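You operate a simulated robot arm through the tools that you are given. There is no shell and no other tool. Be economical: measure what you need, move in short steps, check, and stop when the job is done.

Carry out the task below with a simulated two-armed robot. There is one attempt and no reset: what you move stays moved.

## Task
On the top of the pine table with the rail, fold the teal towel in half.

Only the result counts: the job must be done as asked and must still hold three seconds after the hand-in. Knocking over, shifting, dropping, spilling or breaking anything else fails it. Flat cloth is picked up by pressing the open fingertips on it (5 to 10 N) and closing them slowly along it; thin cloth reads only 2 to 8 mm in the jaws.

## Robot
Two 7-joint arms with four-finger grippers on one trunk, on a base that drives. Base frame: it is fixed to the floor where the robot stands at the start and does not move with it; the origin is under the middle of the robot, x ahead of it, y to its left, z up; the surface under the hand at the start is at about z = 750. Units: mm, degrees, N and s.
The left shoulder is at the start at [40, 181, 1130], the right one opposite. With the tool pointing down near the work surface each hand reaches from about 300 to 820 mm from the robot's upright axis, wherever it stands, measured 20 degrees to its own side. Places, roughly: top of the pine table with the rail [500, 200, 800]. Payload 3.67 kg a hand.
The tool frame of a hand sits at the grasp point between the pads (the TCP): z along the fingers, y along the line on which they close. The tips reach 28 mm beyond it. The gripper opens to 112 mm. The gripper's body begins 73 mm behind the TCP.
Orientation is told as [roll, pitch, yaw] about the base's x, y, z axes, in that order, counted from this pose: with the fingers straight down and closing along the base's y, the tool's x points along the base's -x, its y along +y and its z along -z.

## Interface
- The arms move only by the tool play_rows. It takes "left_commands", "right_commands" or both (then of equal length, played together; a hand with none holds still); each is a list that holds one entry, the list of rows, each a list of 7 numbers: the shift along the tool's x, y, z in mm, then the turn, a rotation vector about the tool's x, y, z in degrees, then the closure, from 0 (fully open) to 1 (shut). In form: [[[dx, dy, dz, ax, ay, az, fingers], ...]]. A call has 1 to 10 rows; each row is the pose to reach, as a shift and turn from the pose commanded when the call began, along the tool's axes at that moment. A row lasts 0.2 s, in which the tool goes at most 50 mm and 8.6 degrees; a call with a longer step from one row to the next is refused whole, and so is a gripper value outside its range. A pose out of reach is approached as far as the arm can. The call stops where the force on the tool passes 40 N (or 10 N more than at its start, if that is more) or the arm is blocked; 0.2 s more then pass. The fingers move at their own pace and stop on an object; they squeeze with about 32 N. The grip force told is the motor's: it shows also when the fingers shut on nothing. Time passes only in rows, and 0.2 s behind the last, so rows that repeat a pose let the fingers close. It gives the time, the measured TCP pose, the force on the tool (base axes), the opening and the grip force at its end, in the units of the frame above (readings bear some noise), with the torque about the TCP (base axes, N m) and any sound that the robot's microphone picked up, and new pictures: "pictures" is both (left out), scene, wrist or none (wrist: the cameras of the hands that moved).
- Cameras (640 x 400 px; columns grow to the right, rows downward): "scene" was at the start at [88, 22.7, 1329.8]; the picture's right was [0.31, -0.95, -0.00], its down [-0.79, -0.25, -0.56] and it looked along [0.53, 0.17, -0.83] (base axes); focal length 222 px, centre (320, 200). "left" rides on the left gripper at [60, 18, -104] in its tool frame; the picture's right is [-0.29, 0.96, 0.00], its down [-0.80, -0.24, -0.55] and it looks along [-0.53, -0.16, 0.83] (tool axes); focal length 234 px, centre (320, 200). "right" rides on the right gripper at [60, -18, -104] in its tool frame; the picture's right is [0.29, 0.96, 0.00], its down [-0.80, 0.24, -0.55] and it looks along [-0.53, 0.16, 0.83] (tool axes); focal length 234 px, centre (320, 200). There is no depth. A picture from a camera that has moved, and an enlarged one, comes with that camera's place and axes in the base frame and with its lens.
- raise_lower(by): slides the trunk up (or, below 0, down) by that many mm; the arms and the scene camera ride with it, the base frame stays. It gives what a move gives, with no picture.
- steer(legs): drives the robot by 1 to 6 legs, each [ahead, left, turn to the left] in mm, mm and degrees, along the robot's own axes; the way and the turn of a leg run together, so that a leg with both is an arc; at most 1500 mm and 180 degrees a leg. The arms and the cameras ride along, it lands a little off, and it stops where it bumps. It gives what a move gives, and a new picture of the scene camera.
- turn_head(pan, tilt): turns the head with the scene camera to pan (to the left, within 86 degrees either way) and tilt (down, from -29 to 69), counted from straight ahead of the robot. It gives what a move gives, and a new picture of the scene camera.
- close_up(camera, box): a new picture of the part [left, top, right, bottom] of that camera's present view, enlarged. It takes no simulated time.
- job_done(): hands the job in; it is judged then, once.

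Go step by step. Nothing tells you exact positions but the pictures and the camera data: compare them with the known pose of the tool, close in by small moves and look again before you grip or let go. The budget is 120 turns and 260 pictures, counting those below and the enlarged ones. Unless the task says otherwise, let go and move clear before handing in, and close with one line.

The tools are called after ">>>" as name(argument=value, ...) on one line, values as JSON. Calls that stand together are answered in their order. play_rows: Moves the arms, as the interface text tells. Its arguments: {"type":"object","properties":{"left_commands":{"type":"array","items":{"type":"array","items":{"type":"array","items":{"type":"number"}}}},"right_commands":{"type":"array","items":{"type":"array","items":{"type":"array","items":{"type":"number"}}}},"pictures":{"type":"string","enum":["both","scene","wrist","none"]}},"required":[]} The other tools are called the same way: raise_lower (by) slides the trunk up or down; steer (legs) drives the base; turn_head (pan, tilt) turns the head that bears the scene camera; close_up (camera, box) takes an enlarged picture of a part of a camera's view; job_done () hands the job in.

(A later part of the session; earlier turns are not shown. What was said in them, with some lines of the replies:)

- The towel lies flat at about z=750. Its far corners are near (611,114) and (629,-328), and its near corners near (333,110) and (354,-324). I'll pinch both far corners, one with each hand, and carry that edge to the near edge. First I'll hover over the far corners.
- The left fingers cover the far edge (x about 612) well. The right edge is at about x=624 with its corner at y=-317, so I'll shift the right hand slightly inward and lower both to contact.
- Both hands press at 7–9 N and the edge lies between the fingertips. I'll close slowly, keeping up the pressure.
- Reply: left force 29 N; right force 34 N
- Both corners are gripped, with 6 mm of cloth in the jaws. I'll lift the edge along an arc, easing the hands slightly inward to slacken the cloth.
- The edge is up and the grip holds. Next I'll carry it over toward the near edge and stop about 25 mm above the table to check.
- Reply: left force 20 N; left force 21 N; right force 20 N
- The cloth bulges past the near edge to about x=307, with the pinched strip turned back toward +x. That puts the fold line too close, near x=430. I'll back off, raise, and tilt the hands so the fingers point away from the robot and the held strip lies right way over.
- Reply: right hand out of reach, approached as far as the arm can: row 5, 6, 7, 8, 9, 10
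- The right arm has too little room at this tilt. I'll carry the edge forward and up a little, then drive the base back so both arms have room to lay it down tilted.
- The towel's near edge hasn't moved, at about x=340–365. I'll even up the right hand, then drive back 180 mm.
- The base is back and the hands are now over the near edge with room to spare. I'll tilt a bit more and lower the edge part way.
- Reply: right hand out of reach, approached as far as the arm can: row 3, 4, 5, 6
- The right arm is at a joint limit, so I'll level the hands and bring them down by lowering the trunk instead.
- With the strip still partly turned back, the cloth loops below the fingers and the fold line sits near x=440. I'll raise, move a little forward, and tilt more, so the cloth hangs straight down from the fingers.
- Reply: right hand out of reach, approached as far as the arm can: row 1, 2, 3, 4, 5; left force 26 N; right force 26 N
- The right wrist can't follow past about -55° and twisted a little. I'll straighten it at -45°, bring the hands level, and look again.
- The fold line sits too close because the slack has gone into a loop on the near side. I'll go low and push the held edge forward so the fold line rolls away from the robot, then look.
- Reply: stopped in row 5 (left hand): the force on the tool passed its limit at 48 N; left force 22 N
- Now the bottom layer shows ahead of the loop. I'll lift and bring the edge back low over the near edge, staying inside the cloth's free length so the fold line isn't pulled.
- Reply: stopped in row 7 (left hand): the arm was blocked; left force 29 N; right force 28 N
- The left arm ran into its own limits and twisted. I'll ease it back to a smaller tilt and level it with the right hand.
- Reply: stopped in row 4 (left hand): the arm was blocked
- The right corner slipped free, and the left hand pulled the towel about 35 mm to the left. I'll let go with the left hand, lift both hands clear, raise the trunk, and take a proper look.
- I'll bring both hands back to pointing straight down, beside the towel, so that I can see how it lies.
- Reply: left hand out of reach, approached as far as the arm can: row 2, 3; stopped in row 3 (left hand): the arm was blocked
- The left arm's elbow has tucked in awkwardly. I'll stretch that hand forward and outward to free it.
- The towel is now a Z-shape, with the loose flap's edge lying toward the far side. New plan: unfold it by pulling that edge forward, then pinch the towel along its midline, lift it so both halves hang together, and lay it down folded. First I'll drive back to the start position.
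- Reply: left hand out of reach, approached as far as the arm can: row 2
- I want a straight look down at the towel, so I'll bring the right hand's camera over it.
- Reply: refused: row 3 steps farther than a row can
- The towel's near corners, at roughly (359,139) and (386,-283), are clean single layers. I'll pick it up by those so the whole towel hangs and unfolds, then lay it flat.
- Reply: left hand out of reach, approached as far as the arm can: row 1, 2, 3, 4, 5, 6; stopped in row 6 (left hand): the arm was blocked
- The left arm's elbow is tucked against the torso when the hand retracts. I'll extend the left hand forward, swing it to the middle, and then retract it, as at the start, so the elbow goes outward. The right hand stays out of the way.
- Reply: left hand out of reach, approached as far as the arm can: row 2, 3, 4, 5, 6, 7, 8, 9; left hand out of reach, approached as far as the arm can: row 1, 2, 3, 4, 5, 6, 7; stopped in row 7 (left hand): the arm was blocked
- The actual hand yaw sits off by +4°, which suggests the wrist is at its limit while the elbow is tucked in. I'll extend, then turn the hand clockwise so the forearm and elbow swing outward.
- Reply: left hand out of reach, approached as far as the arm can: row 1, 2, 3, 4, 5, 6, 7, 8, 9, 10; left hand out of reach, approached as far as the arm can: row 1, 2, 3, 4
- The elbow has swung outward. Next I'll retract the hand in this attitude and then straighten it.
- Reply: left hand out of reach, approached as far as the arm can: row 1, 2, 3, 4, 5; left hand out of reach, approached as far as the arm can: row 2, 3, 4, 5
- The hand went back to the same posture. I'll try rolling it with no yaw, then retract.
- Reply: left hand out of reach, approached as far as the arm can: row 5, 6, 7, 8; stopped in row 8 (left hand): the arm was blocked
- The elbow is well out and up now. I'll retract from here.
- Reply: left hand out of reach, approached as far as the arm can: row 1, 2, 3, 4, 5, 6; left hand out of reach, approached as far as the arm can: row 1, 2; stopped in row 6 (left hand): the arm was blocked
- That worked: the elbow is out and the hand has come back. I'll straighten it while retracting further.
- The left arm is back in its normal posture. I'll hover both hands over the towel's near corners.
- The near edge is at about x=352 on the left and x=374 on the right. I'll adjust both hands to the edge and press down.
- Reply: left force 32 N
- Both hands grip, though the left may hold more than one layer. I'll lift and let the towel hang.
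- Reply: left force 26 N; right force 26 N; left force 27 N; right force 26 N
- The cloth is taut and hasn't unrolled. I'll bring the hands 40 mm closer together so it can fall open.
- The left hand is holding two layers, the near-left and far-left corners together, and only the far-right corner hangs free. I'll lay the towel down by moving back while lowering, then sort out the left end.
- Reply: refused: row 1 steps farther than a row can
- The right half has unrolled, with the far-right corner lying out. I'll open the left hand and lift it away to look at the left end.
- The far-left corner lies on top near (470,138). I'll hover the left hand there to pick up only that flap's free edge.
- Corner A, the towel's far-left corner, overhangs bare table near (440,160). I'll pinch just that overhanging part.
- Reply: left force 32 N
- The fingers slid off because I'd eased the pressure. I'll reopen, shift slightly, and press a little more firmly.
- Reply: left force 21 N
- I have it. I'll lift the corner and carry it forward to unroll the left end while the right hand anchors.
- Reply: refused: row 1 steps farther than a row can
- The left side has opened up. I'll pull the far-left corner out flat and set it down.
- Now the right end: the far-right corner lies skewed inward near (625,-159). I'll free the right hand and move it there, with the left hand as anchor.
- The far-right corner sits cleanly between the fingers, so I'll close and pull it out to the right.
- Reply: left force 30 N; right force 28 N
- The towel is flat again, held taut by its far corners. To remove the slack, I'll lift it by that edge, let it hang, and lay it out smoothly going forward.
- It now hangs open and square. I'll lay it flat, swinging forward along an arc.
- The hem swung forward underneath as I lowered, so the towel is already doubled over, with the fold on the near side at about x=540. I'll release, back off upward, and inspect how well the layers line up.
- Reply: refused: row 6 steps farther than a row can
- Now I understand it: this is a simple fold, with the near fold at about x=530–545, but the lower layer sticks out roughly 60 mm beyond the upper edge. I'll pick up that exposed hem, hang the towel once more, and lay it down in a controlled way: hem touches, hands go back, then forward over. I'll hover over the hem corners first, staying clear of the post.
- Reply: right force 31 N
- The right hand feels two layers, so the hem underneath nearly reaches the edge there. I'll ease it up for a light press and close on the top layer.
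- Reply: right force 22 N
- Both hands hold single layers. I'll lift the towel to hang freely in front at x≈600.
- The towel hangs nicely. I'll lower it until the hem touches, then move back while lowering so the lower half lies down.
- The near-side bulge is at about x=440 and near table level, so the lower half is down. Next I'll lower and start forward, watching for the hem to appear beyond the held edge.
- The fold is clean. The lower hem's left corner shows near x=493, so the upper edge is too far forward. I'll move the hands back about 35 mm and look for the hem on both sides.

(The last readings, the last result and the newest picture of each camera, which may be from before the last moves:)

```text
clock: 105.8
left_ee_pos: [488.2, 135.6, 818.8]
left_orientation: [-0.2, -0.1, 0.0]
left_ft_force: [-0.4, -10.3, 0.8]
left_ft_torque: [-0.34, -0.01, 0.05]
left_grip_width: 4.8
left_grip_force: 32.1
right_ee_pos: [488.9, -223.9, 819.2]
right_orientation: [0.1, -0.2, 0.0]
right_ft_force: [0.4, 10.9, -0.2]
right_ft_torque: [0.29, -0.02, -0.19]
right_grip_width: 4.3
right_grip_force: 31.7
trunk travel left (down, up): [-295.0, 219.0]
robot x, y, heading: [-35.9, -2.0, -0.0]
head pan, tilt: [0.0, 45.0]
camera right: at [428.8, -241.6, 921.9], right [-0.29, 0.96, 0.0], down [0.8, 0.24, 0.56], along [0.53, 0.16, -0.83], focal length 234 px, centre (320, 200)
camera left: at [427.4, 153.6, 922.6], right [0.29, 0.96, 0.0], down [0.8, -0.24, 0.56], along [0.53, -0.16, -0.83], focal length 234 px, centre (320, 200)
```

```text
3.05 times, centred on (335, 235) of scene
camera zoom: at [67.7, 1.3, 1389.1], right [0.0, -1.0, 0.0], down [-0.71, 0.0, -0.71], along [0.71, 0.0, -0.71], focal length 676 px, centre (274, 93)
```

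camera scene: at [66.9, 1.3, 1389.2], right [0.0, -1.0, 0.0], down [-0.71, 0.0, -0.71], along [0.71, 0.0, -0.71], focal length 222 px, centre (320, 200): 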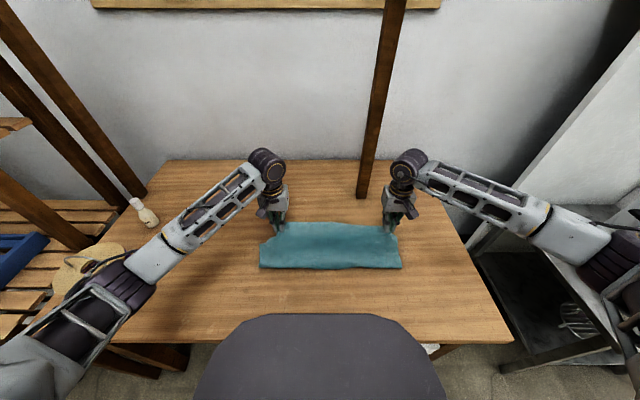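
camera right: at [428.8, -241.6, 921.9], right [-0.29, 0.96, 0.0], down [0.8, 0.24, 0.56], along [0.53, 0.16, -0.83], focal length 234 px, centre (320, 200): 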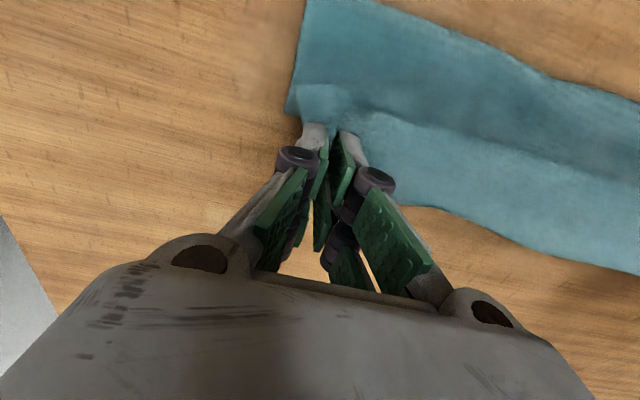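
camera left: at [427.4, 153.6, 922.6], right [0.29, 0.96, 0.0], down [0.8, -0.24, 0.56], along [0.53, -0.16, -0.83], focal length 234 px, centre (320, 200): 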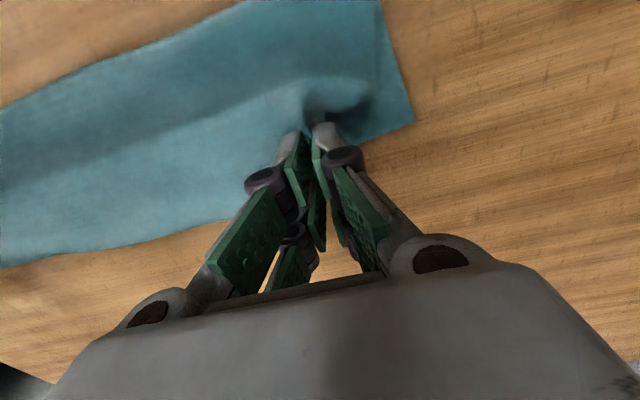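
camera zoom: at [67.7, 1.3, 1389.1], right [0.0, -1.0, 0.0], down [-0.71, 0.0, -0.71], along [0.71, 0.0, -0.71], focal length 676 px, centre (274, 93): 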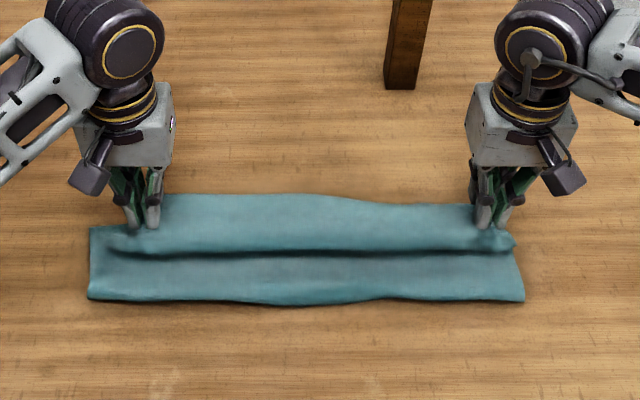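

The fold line needs to sit about 50 mm nearer. I'll raise the hands and shift back so the lower layer lays out further, then come down and forward again along the same curve.

>>> play_rows(left_commands=[[[0, 0, -25, 0, 0, 0, 1], [5, 0, -55, 0, 0, 0, 1], [15, 0, -85, 0, 0, 0, 1], [30, 0, -105, 0, 0, 0, 1], [45, 0, -115, 0, 0, 0, 1], [58, 0, -117, 0, 0, 0, 1], [60, 0, -117, 0, 0, 0, 1]]], right_commands=[[[0, 0, -25, 0, 0, 0, 1], [5, 0, -55, 0, 0, 0, 1], [15, 0, -85, 0, 0, 0, 1], [30, 0, -105, 0, 0, 0, 1], [45, 0, -115, 0, 0, 0, 1], [58, 0, -117, 0, 0, 0, 1], [60, 0, -117, 0, 0, 0, 1]]], pictures="wrist")

>>> close_up(camera="scene", box=[230, 180, 440, 310])

```text
clock: 107.4
left_ee_pos: [428.6, 136.0, 935.7]
left_orientation: [-0.2, -0.1, 0.0]
left_ft_force: [0.5, -10.9, 0.3]
left_ft_torque: [-0.31, -0.01, 0.11]
left_grip_width: 5.2
left_grip_force: 32.5
right_ee_pos: [428.0, -224.4, 935.8]
right_orientation: [0.1, 0.0, 0.0]
right_ft_force: [1.2, 11.8, -0.1]
right_ft_torque: [0.31, -0.02, -0.28]
right_grip_width: 4.5
right_grip_force: 32.1
trunk travel left (down, up): [-295.0, 219.0]
robot x, y, heading: [-31.7, 1.2, -0.1]
head pan, tilt: [0.0, 45.0]
camera right: at [368.3, -241.0, 1039.4], right [-0.29, 0.96, 0.0], down [0.8, 0.24, 0.55], along [0.53, 0.16, -0.83], focal length 234 px, centre (320, 200)
camera left: at [367.7, 154.5, 1039.6], right [0.29, 0.96, 0.0], down [0.8, -0.24, 0.56], along [0.53, -0.16, -0.83], focal length 234 px, centre (320, 200)
```

right: 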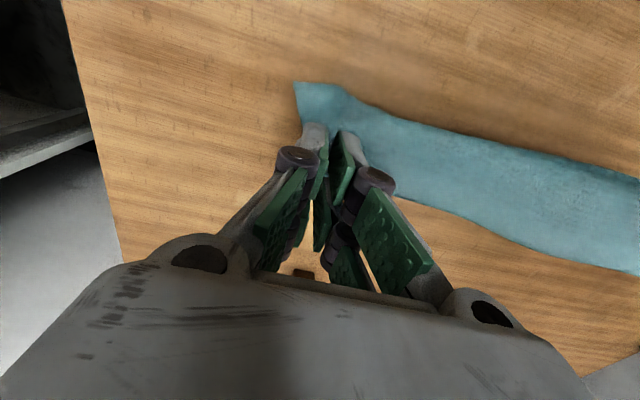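
left: 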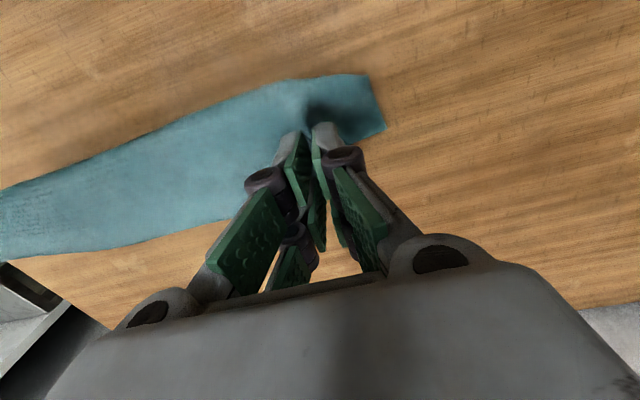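

```text
3.05 times, centred on (335, 245) of scene
camera zoom: at [67.7, 1.3, 1389.1], right [0.0, -1.0, 0.0], down [-0.71, 0.0, -0.71], along [0.71, 0.0, -0.71], focal length 676 px, centre (274, 63)
```

zoom: 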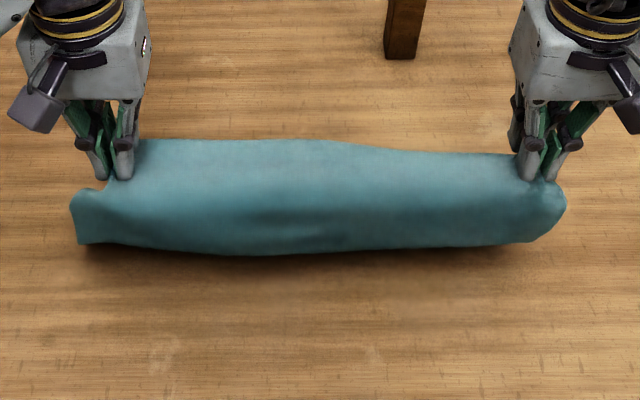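

>>> play_rows(left_commands=[[[15, 0, 8, 0, 0, 0, 1], [30, 0, 18, 0, 0, 0, 1], [42, 0, 30, 0, 0, 0, 1], [50, 0, 45, 0, 0, 0, 1], [52, 0, 60, 0, 0, 0, 1], [48, 0, 75, 0, 0, 0, 1], [40, 0, 88, 0, 0, 0, 1], [28, 0, 98, 0, 0, 0, 1], [14, 0, 106, 0, 0, 0, 1], [14, 0, 106, 0, 0, 0, 1]]], right_commands=[[[15, 0, 8, 0, 0, 0, 1], [30, 0, 18, 0, 0, 0, 1], [42, 0, 30, 0, 0, 0, 1], [50, 0, 45, 0, 0, 0, 1], [52, 0, 60, 0, 0, 0, 1], [48, 0, 75, 0, 0, 0, 1], [40, 0, 88, 0, 0, 0, 1], [28, 0, 98, 0, 0, 0, 1], [14, 0, 106, 0, 0, 0, 1], [14, 0, 106, 0, 0, 0, 1]]], pictures="wrist")

>>> close_up(camera="scene", box=[230, 200, 440, 330])

```text
clock: 109.6
left_ee_pos: [414.9, 134.7, 830.2]
left_orientation: [-0.2, -0.1, -0.1]
left_ft_force: [-0.3, -10.3, -0.1]
left_ft_torque: [-0.3, 0.04, 0.09]
left_grip_width: 5.0
left_grip_force: 32.1
right_ee_pos: [413.4, -224.1, 829.7]
right_orientation: [0.1, 0.0, 0.0]
right_ft_force: [0.0, 9.6, -0.8]
right_ft_torque: [0.24, -0.02, -0.2]
right_grip_width: 4.7
right_grip_force: 32.0
trunk travel left (down, up): [-295.0, 219.0]
robot x, y, heading: [-38.0, 0.6, -0.3]
head pan, tilt: [0.0, 45.0]
camera right: at [353.8, -241.7, 933.2], right [-0.29, 0.96, 0.0], down [0.8, 0.24, 0.56], along [0.53, 0.16, -0.83], focal length 234 px, centre (320, 200)
camera left: at [353.8, 152.9, 933.7], right [0.29, 0.96, 0.0], down [0.8, -0.24, 0.56], along [0.53, -0.16, -0.83], focal length 234 px, centre (320, 200)
```

right: 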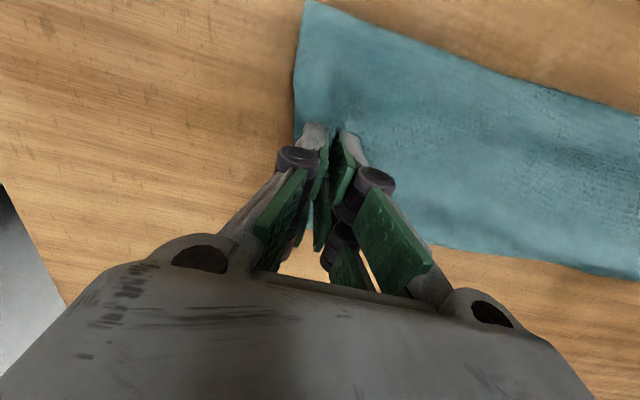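
left: 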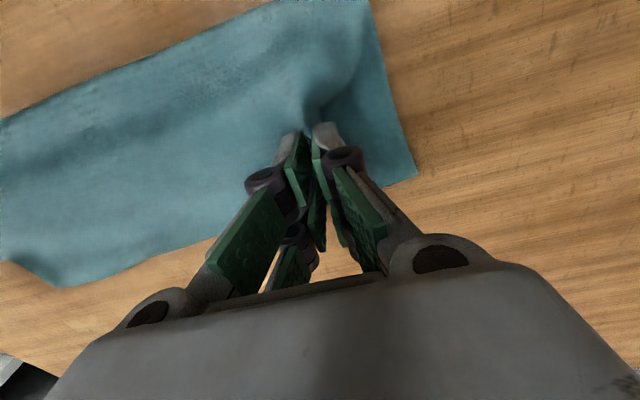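

```text
3.05 times, centred on (335, 265) of scene
camera zoom: at [66.6, 1.4, 1389.2], right [0.0, -1.0, 0.0], down [-0.71, 0.0, -0.71], along [0.71, 0.0, -0.71], focal length 676 px, centre (274, 2)
```

zoom: 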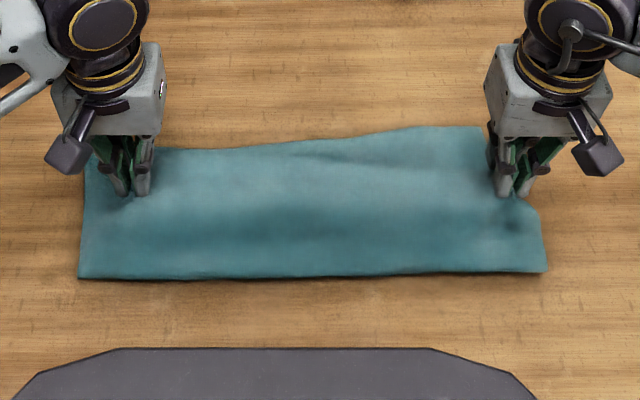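

Now I can see it all: the fold line is at x≈336–343 and the lower hem runs from (472,206) to (503,-232). I'll bring the upper edge to match, left hand to x≈461 and right hand to x≈495, then set it down.

>>> play_rows(left_commands=[[[-10, 0, 2, 0, 0, 0, 1], [-20, 0, 6, 0, 0, 0, 1], [-29, 0, 12, 0, 0, 0, 1], [-36, 0, 19, 0, 0, 0, 1], [-42, 0, 27, 0, 0, 0, 1], [-46, 0, 35, 0, 0, 0, 1], [-46, 0, 41, 0, 0, 0, 1], [-46, 0, 44, 0, 0, 0, 1]]], right_commands=[[[-14, 0, 1, 0, 0, 0, 1], [-28, 0, 3, 0, 0, 0, 1], [-42, 0, 6, 0, 0, 0, 1], [-56, 0, 11, 0, 0, 0, 1], [-68, 0, 19, 0, 0, 0, 1], [-78, 0, 29, 0, 0, 0, 1], [-82, 0, 38, 0, 0, 0, 1], [-82, 0, 43, 0, 0, 0, 1]]], pictures="wrist")

>>> close_up(camera="scene", box=[230, 200, 440, 330])

```text
clock: 111.4
left_ee_pos: [460.5, 134.7, 786.6]
left_orientation: [-0.2, -0.1, 0.0]
left_ft_force: [0.1, -10.5, 2.5]
left_ft_torque: [-0.34, -0.02, 0.09]
left_grip_width: 4.8
left_grip_force: 32.1
right_ee_pos: [496.4, -224.0, 785.6]
right_orientation: [0.1, -0.1, -0.2]
right_ft_force: [-0.7, 11.5, 0.1]
right_ft_torque: [0.28, 0.06, -0.16]
right_grip_width: 4.5
right_grip_force: 32.0
trunk travel left (down, up): [-295.0, 219.0]
robot x, y, heading: [-30.9, -1.8, -0.1]
head pan, tilt: [0.0, 45.0]
camera right: at [437.2, -241.3, 889.7], right [-0.29, 0.96, 0.0], down [0.8, 0.24, 0.56], along [0.53, 0.16, -0.83], focal length 234 px, centre (320, 200)
camera left: at [399.9, 153.2, 889.5], right [0.29, 0.96, 0.0], down [0.8, -0.24, 0.56], along [0.53, -0.16, -0.83], focal length 234 px, centre (320, 200)
```

right: 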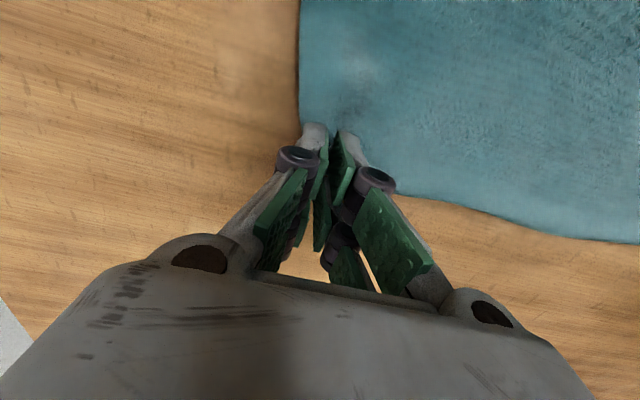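
left: 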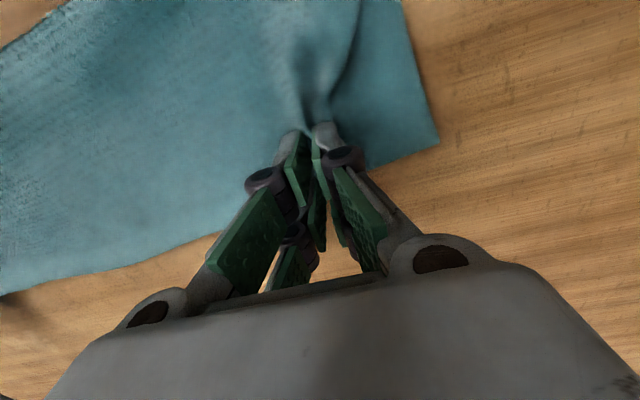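

```text
3.05 times, centred on (335, 265) of scene
camera zoom: at [67.2, 1.2, 1389.1], right [0.0, -1.0, 0.0], down [-0.71, 0.0, -0.71], along [0.71, 0.0, -0.71], focal length 676 px, centre (274, 2)
```

zoom: 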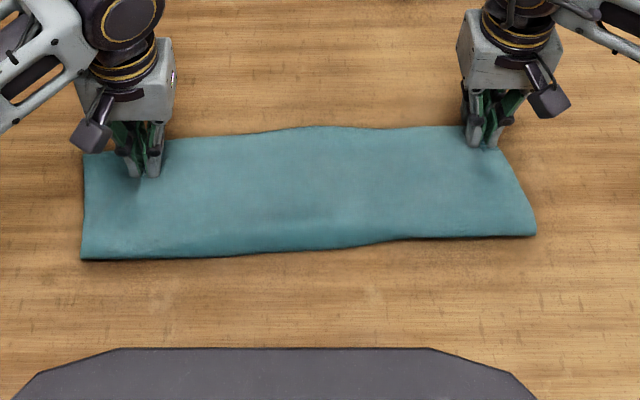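

The layers line up well along the hem. The upper layer sits about 15–20 mm too far right, so I'll shift both hands left, then open them slowly while pressing lightly so the corners spread back.

>>> play_rows(left_commands=[[[0, 5, -4, 0, 0, 0, 1], [0, 12, -4, 0, 0, 0, 1], [0, 18, -2, 0, 0, 0, 1], [0, 18, 2, 0, 0, 0, 1], [0, 18, 2, 0, 0, 0, 0.92], [0, 18, 2, 0, 0, 0, 0.84], [0, 18, 2, 0, 0, 0, 0.76], [0, 18, 2, 0, 0, 0, 0.7], [0, 18, -10, 0, 0, 0, 0.7], [0, 18, -40, 0, 0, 0, 0.65]]], right_commands=[[[0, 5, -4, 0, 0, 0, 1], [0, 12, -4, 0, 0, 0, 1], [0, 18, -2, 0, 0, 0, 1], [0, 18, 2, 0, 0, 0, 1], [0, 18, 2, 0, 0, 0, 0.92], [0, 18, 2, 0, 0, 0, 0.84], [0, 18, 2, 0, 0, 0, 0.76], [0, 18, 2, 0, 0, 0, 0.7], [0, 18, -10, 0, 0, 0, 0.7], [0, 18, -40, 0, 0, 0, 0.65]]], pictures="wrist")

>>> play_rows(left_commands=[[[0, 0, -40, 0, 0, 0, 0.65], [0, 5, -80, 0, 0, 0, 0.65], [20, 20, -110, 0, 0, 0, 0.65], [20, 40, -130, 0, 0, 0, 0.65]]], right_commands=[[[0, 0, -40, 0, 0, 0, 0.65], [0, -5, -80, 0, 0, 0, 0.65], [20, -20, -110, 0, 0, 0, 0.65], [20, -40, -130, 0, 0, 0, 0.65]]], pictures="wrist")

>>> close_up(camera="scene", box=[230, 200, 440, 330])

```text
clock: 113.6
left_ee_pos: [460.4, 155.4, 825.9]
left_orientation: [-0.1, -0.1, 0.1]
left_ft_force: [0.9, -0.6, -0.1]
left_ft_torque: [-0.02, -0.03, -0.01]
left_grip_width: 39.5
left_grip_force: 0.0
right_ee_pos: [496.0, -204.1, 825.6]
right_orientation: [0.1, 0.0, 0.0]
right_ft_force: [0.0, 0.0, -0.6]
right_ft_torque: [0.0, -0.01, -0.05]
right_grip_width: 39.0
right_grip_force: 0.2
trunk travel left (down, up): [-295.0, 219.0]
robot x, y, heading: [-35.1, 1.5, 0.0]
head pan, tilt: [0.0, 45.0]
camera right: at [436.3, -223.1, 930.2], right [-0.29, 0.96, 0.0], down [0.8, 0.24, 0.56], along [0.53, 0.16, -0.83], focal length 234 px, centre (320, 200)
camera left: at [400.3, 172.3, 929.1], right [0.29, 0.96, 0.0], down [0.8, -0.24, 0.56], along [0.53, -0.16, -0.83], focal length 234 px, centre (320, 200)
```

right: 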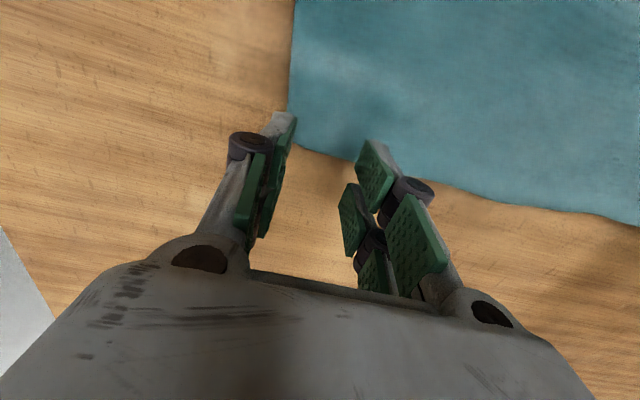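
left: 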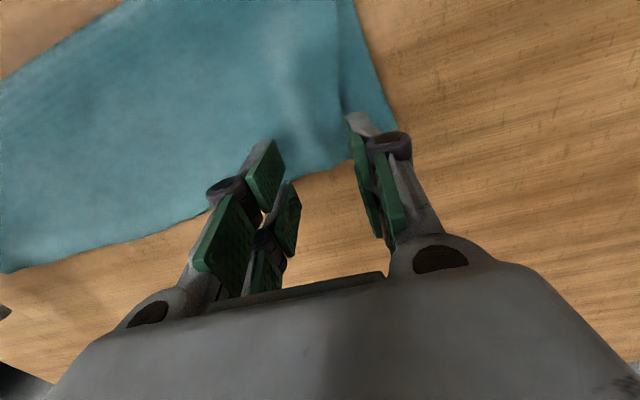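

```text
clock: 114.6
left_ee_pos: [441.7, 195.3, 955.1]
left_orientation: [-0.2, 0.0, 0.0]
left_ft_force: [0.6, -0.7, 0.3]
left_ft_torque: [0.01, 0.01, -0.03]
left_grip_width: 39.4
left_grip_force: 0.0
right_ee_pos: [477.0, -245.0, 955.7]
right_orientation: [0.2, -0.1, 0.1]
right_ft_force: [-1.1, 0.5, -1.1]
right_ft_torque: [0.02, 0.02, 0.0]
right_grip_width: 39.3
right_grip_force: 0.1
trunk travel left (down, up): [-295.0, 219.0]
robot x, y, heading: [-32.6, 2.4, -0.0]
head pan, tilt: [0.0, 45.0]
camera right: at [417.4, -263.2, 1060.1], right [-0.29, 0.96, 0.0], down [0.8, 0.24, 0.56], along [0.53, 0.16, -0.83], focal length 234 px, centre (320, 200)
camera left: at [380.5, 213.5, 1058.3], right [0.29, 0.96, 0.0], down [0.8, -0.24, 0.56], along [0.53, -0.16, -0.83], focal length 234 px, centre (320, 200)
```

right: 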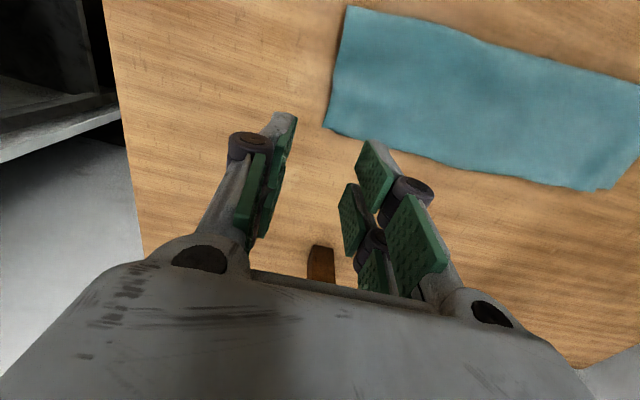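
left: 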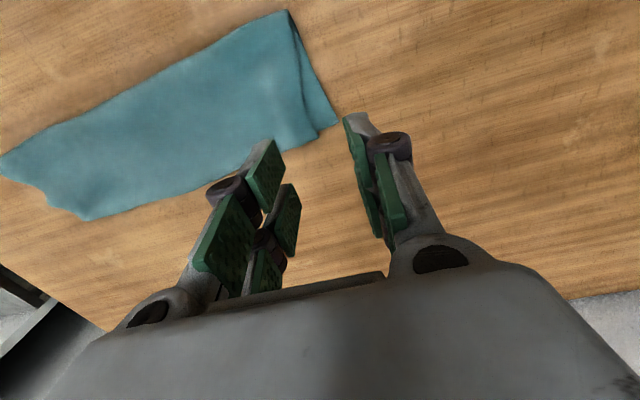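

```text
3.05 times, centred on (335, 265) of scene
camera zoom: at [67.5, 1.5, 1389.1], right [0.0, -1.0, 0.0], down [-0.71, 0.0, -0.71], along [0.71, 0.0, -0.71], focal length 676 px, centre (274, 2)
```

zoom: 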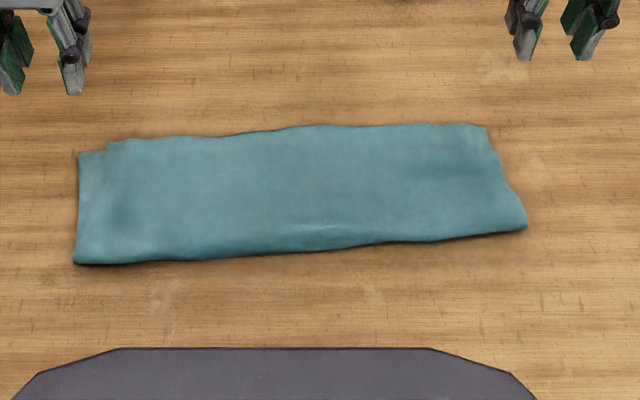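

>>> close_up(camera="left", box=[180, 0, 380, 125])

>>> close_up(camera="right", box=[300, 0, 640, 210])

```text
3.20 times, centred on (280, 62) of left
camera zoom: at [380.5, 213.5, 1058.3], right [0.29, 0.96, 0.0], down [0.8, -0.24, 0.56], along [0.53, -0.16, -0.83], focal length 749 px, centre (448, 640)
```

zoom: 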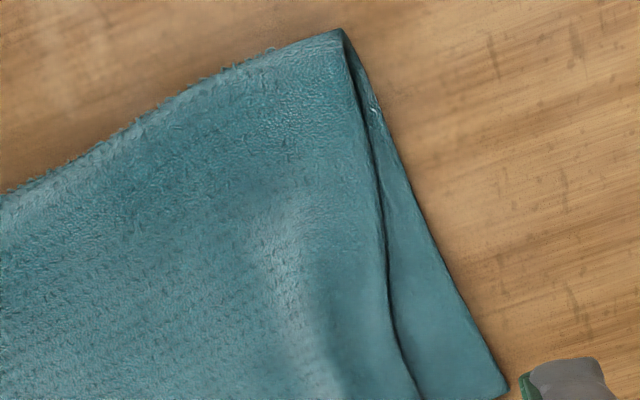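

```text
1.88 times, centred on (470, 105) of right
camera zoom: at [417.4, -263.2, 1060.1], right [-0.29, 0.96, 0.0], down [0.8, 0.24, 0.56], along [0.53, 0.16, -0.83], focal length 441 px, centre (38, 379)
```

zoom: 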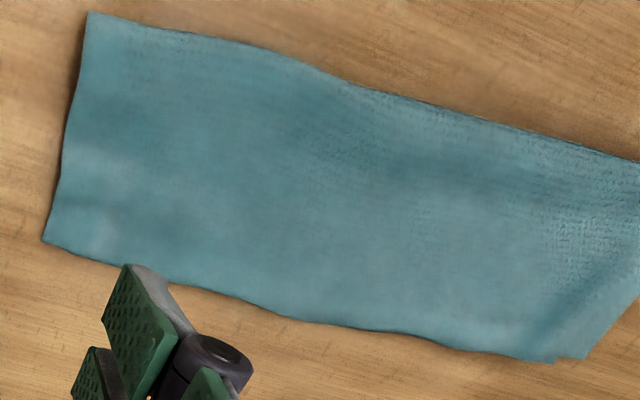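

The towel is folded in half: hem edges aligned, right corners matching, and the left corners within about 25 mm. Both hands are open and clear above it, so I'm handing in.

>>> job_done()

```text
The job is handed in.
```

The teal towel lies folded in half on the pine table. Its long edges meet, but the left corners are about 25 mm out of line. It took several tries, so it lies a little to the left of where it started. As far as I could see, nothing else moved, and both hands are open and clear.
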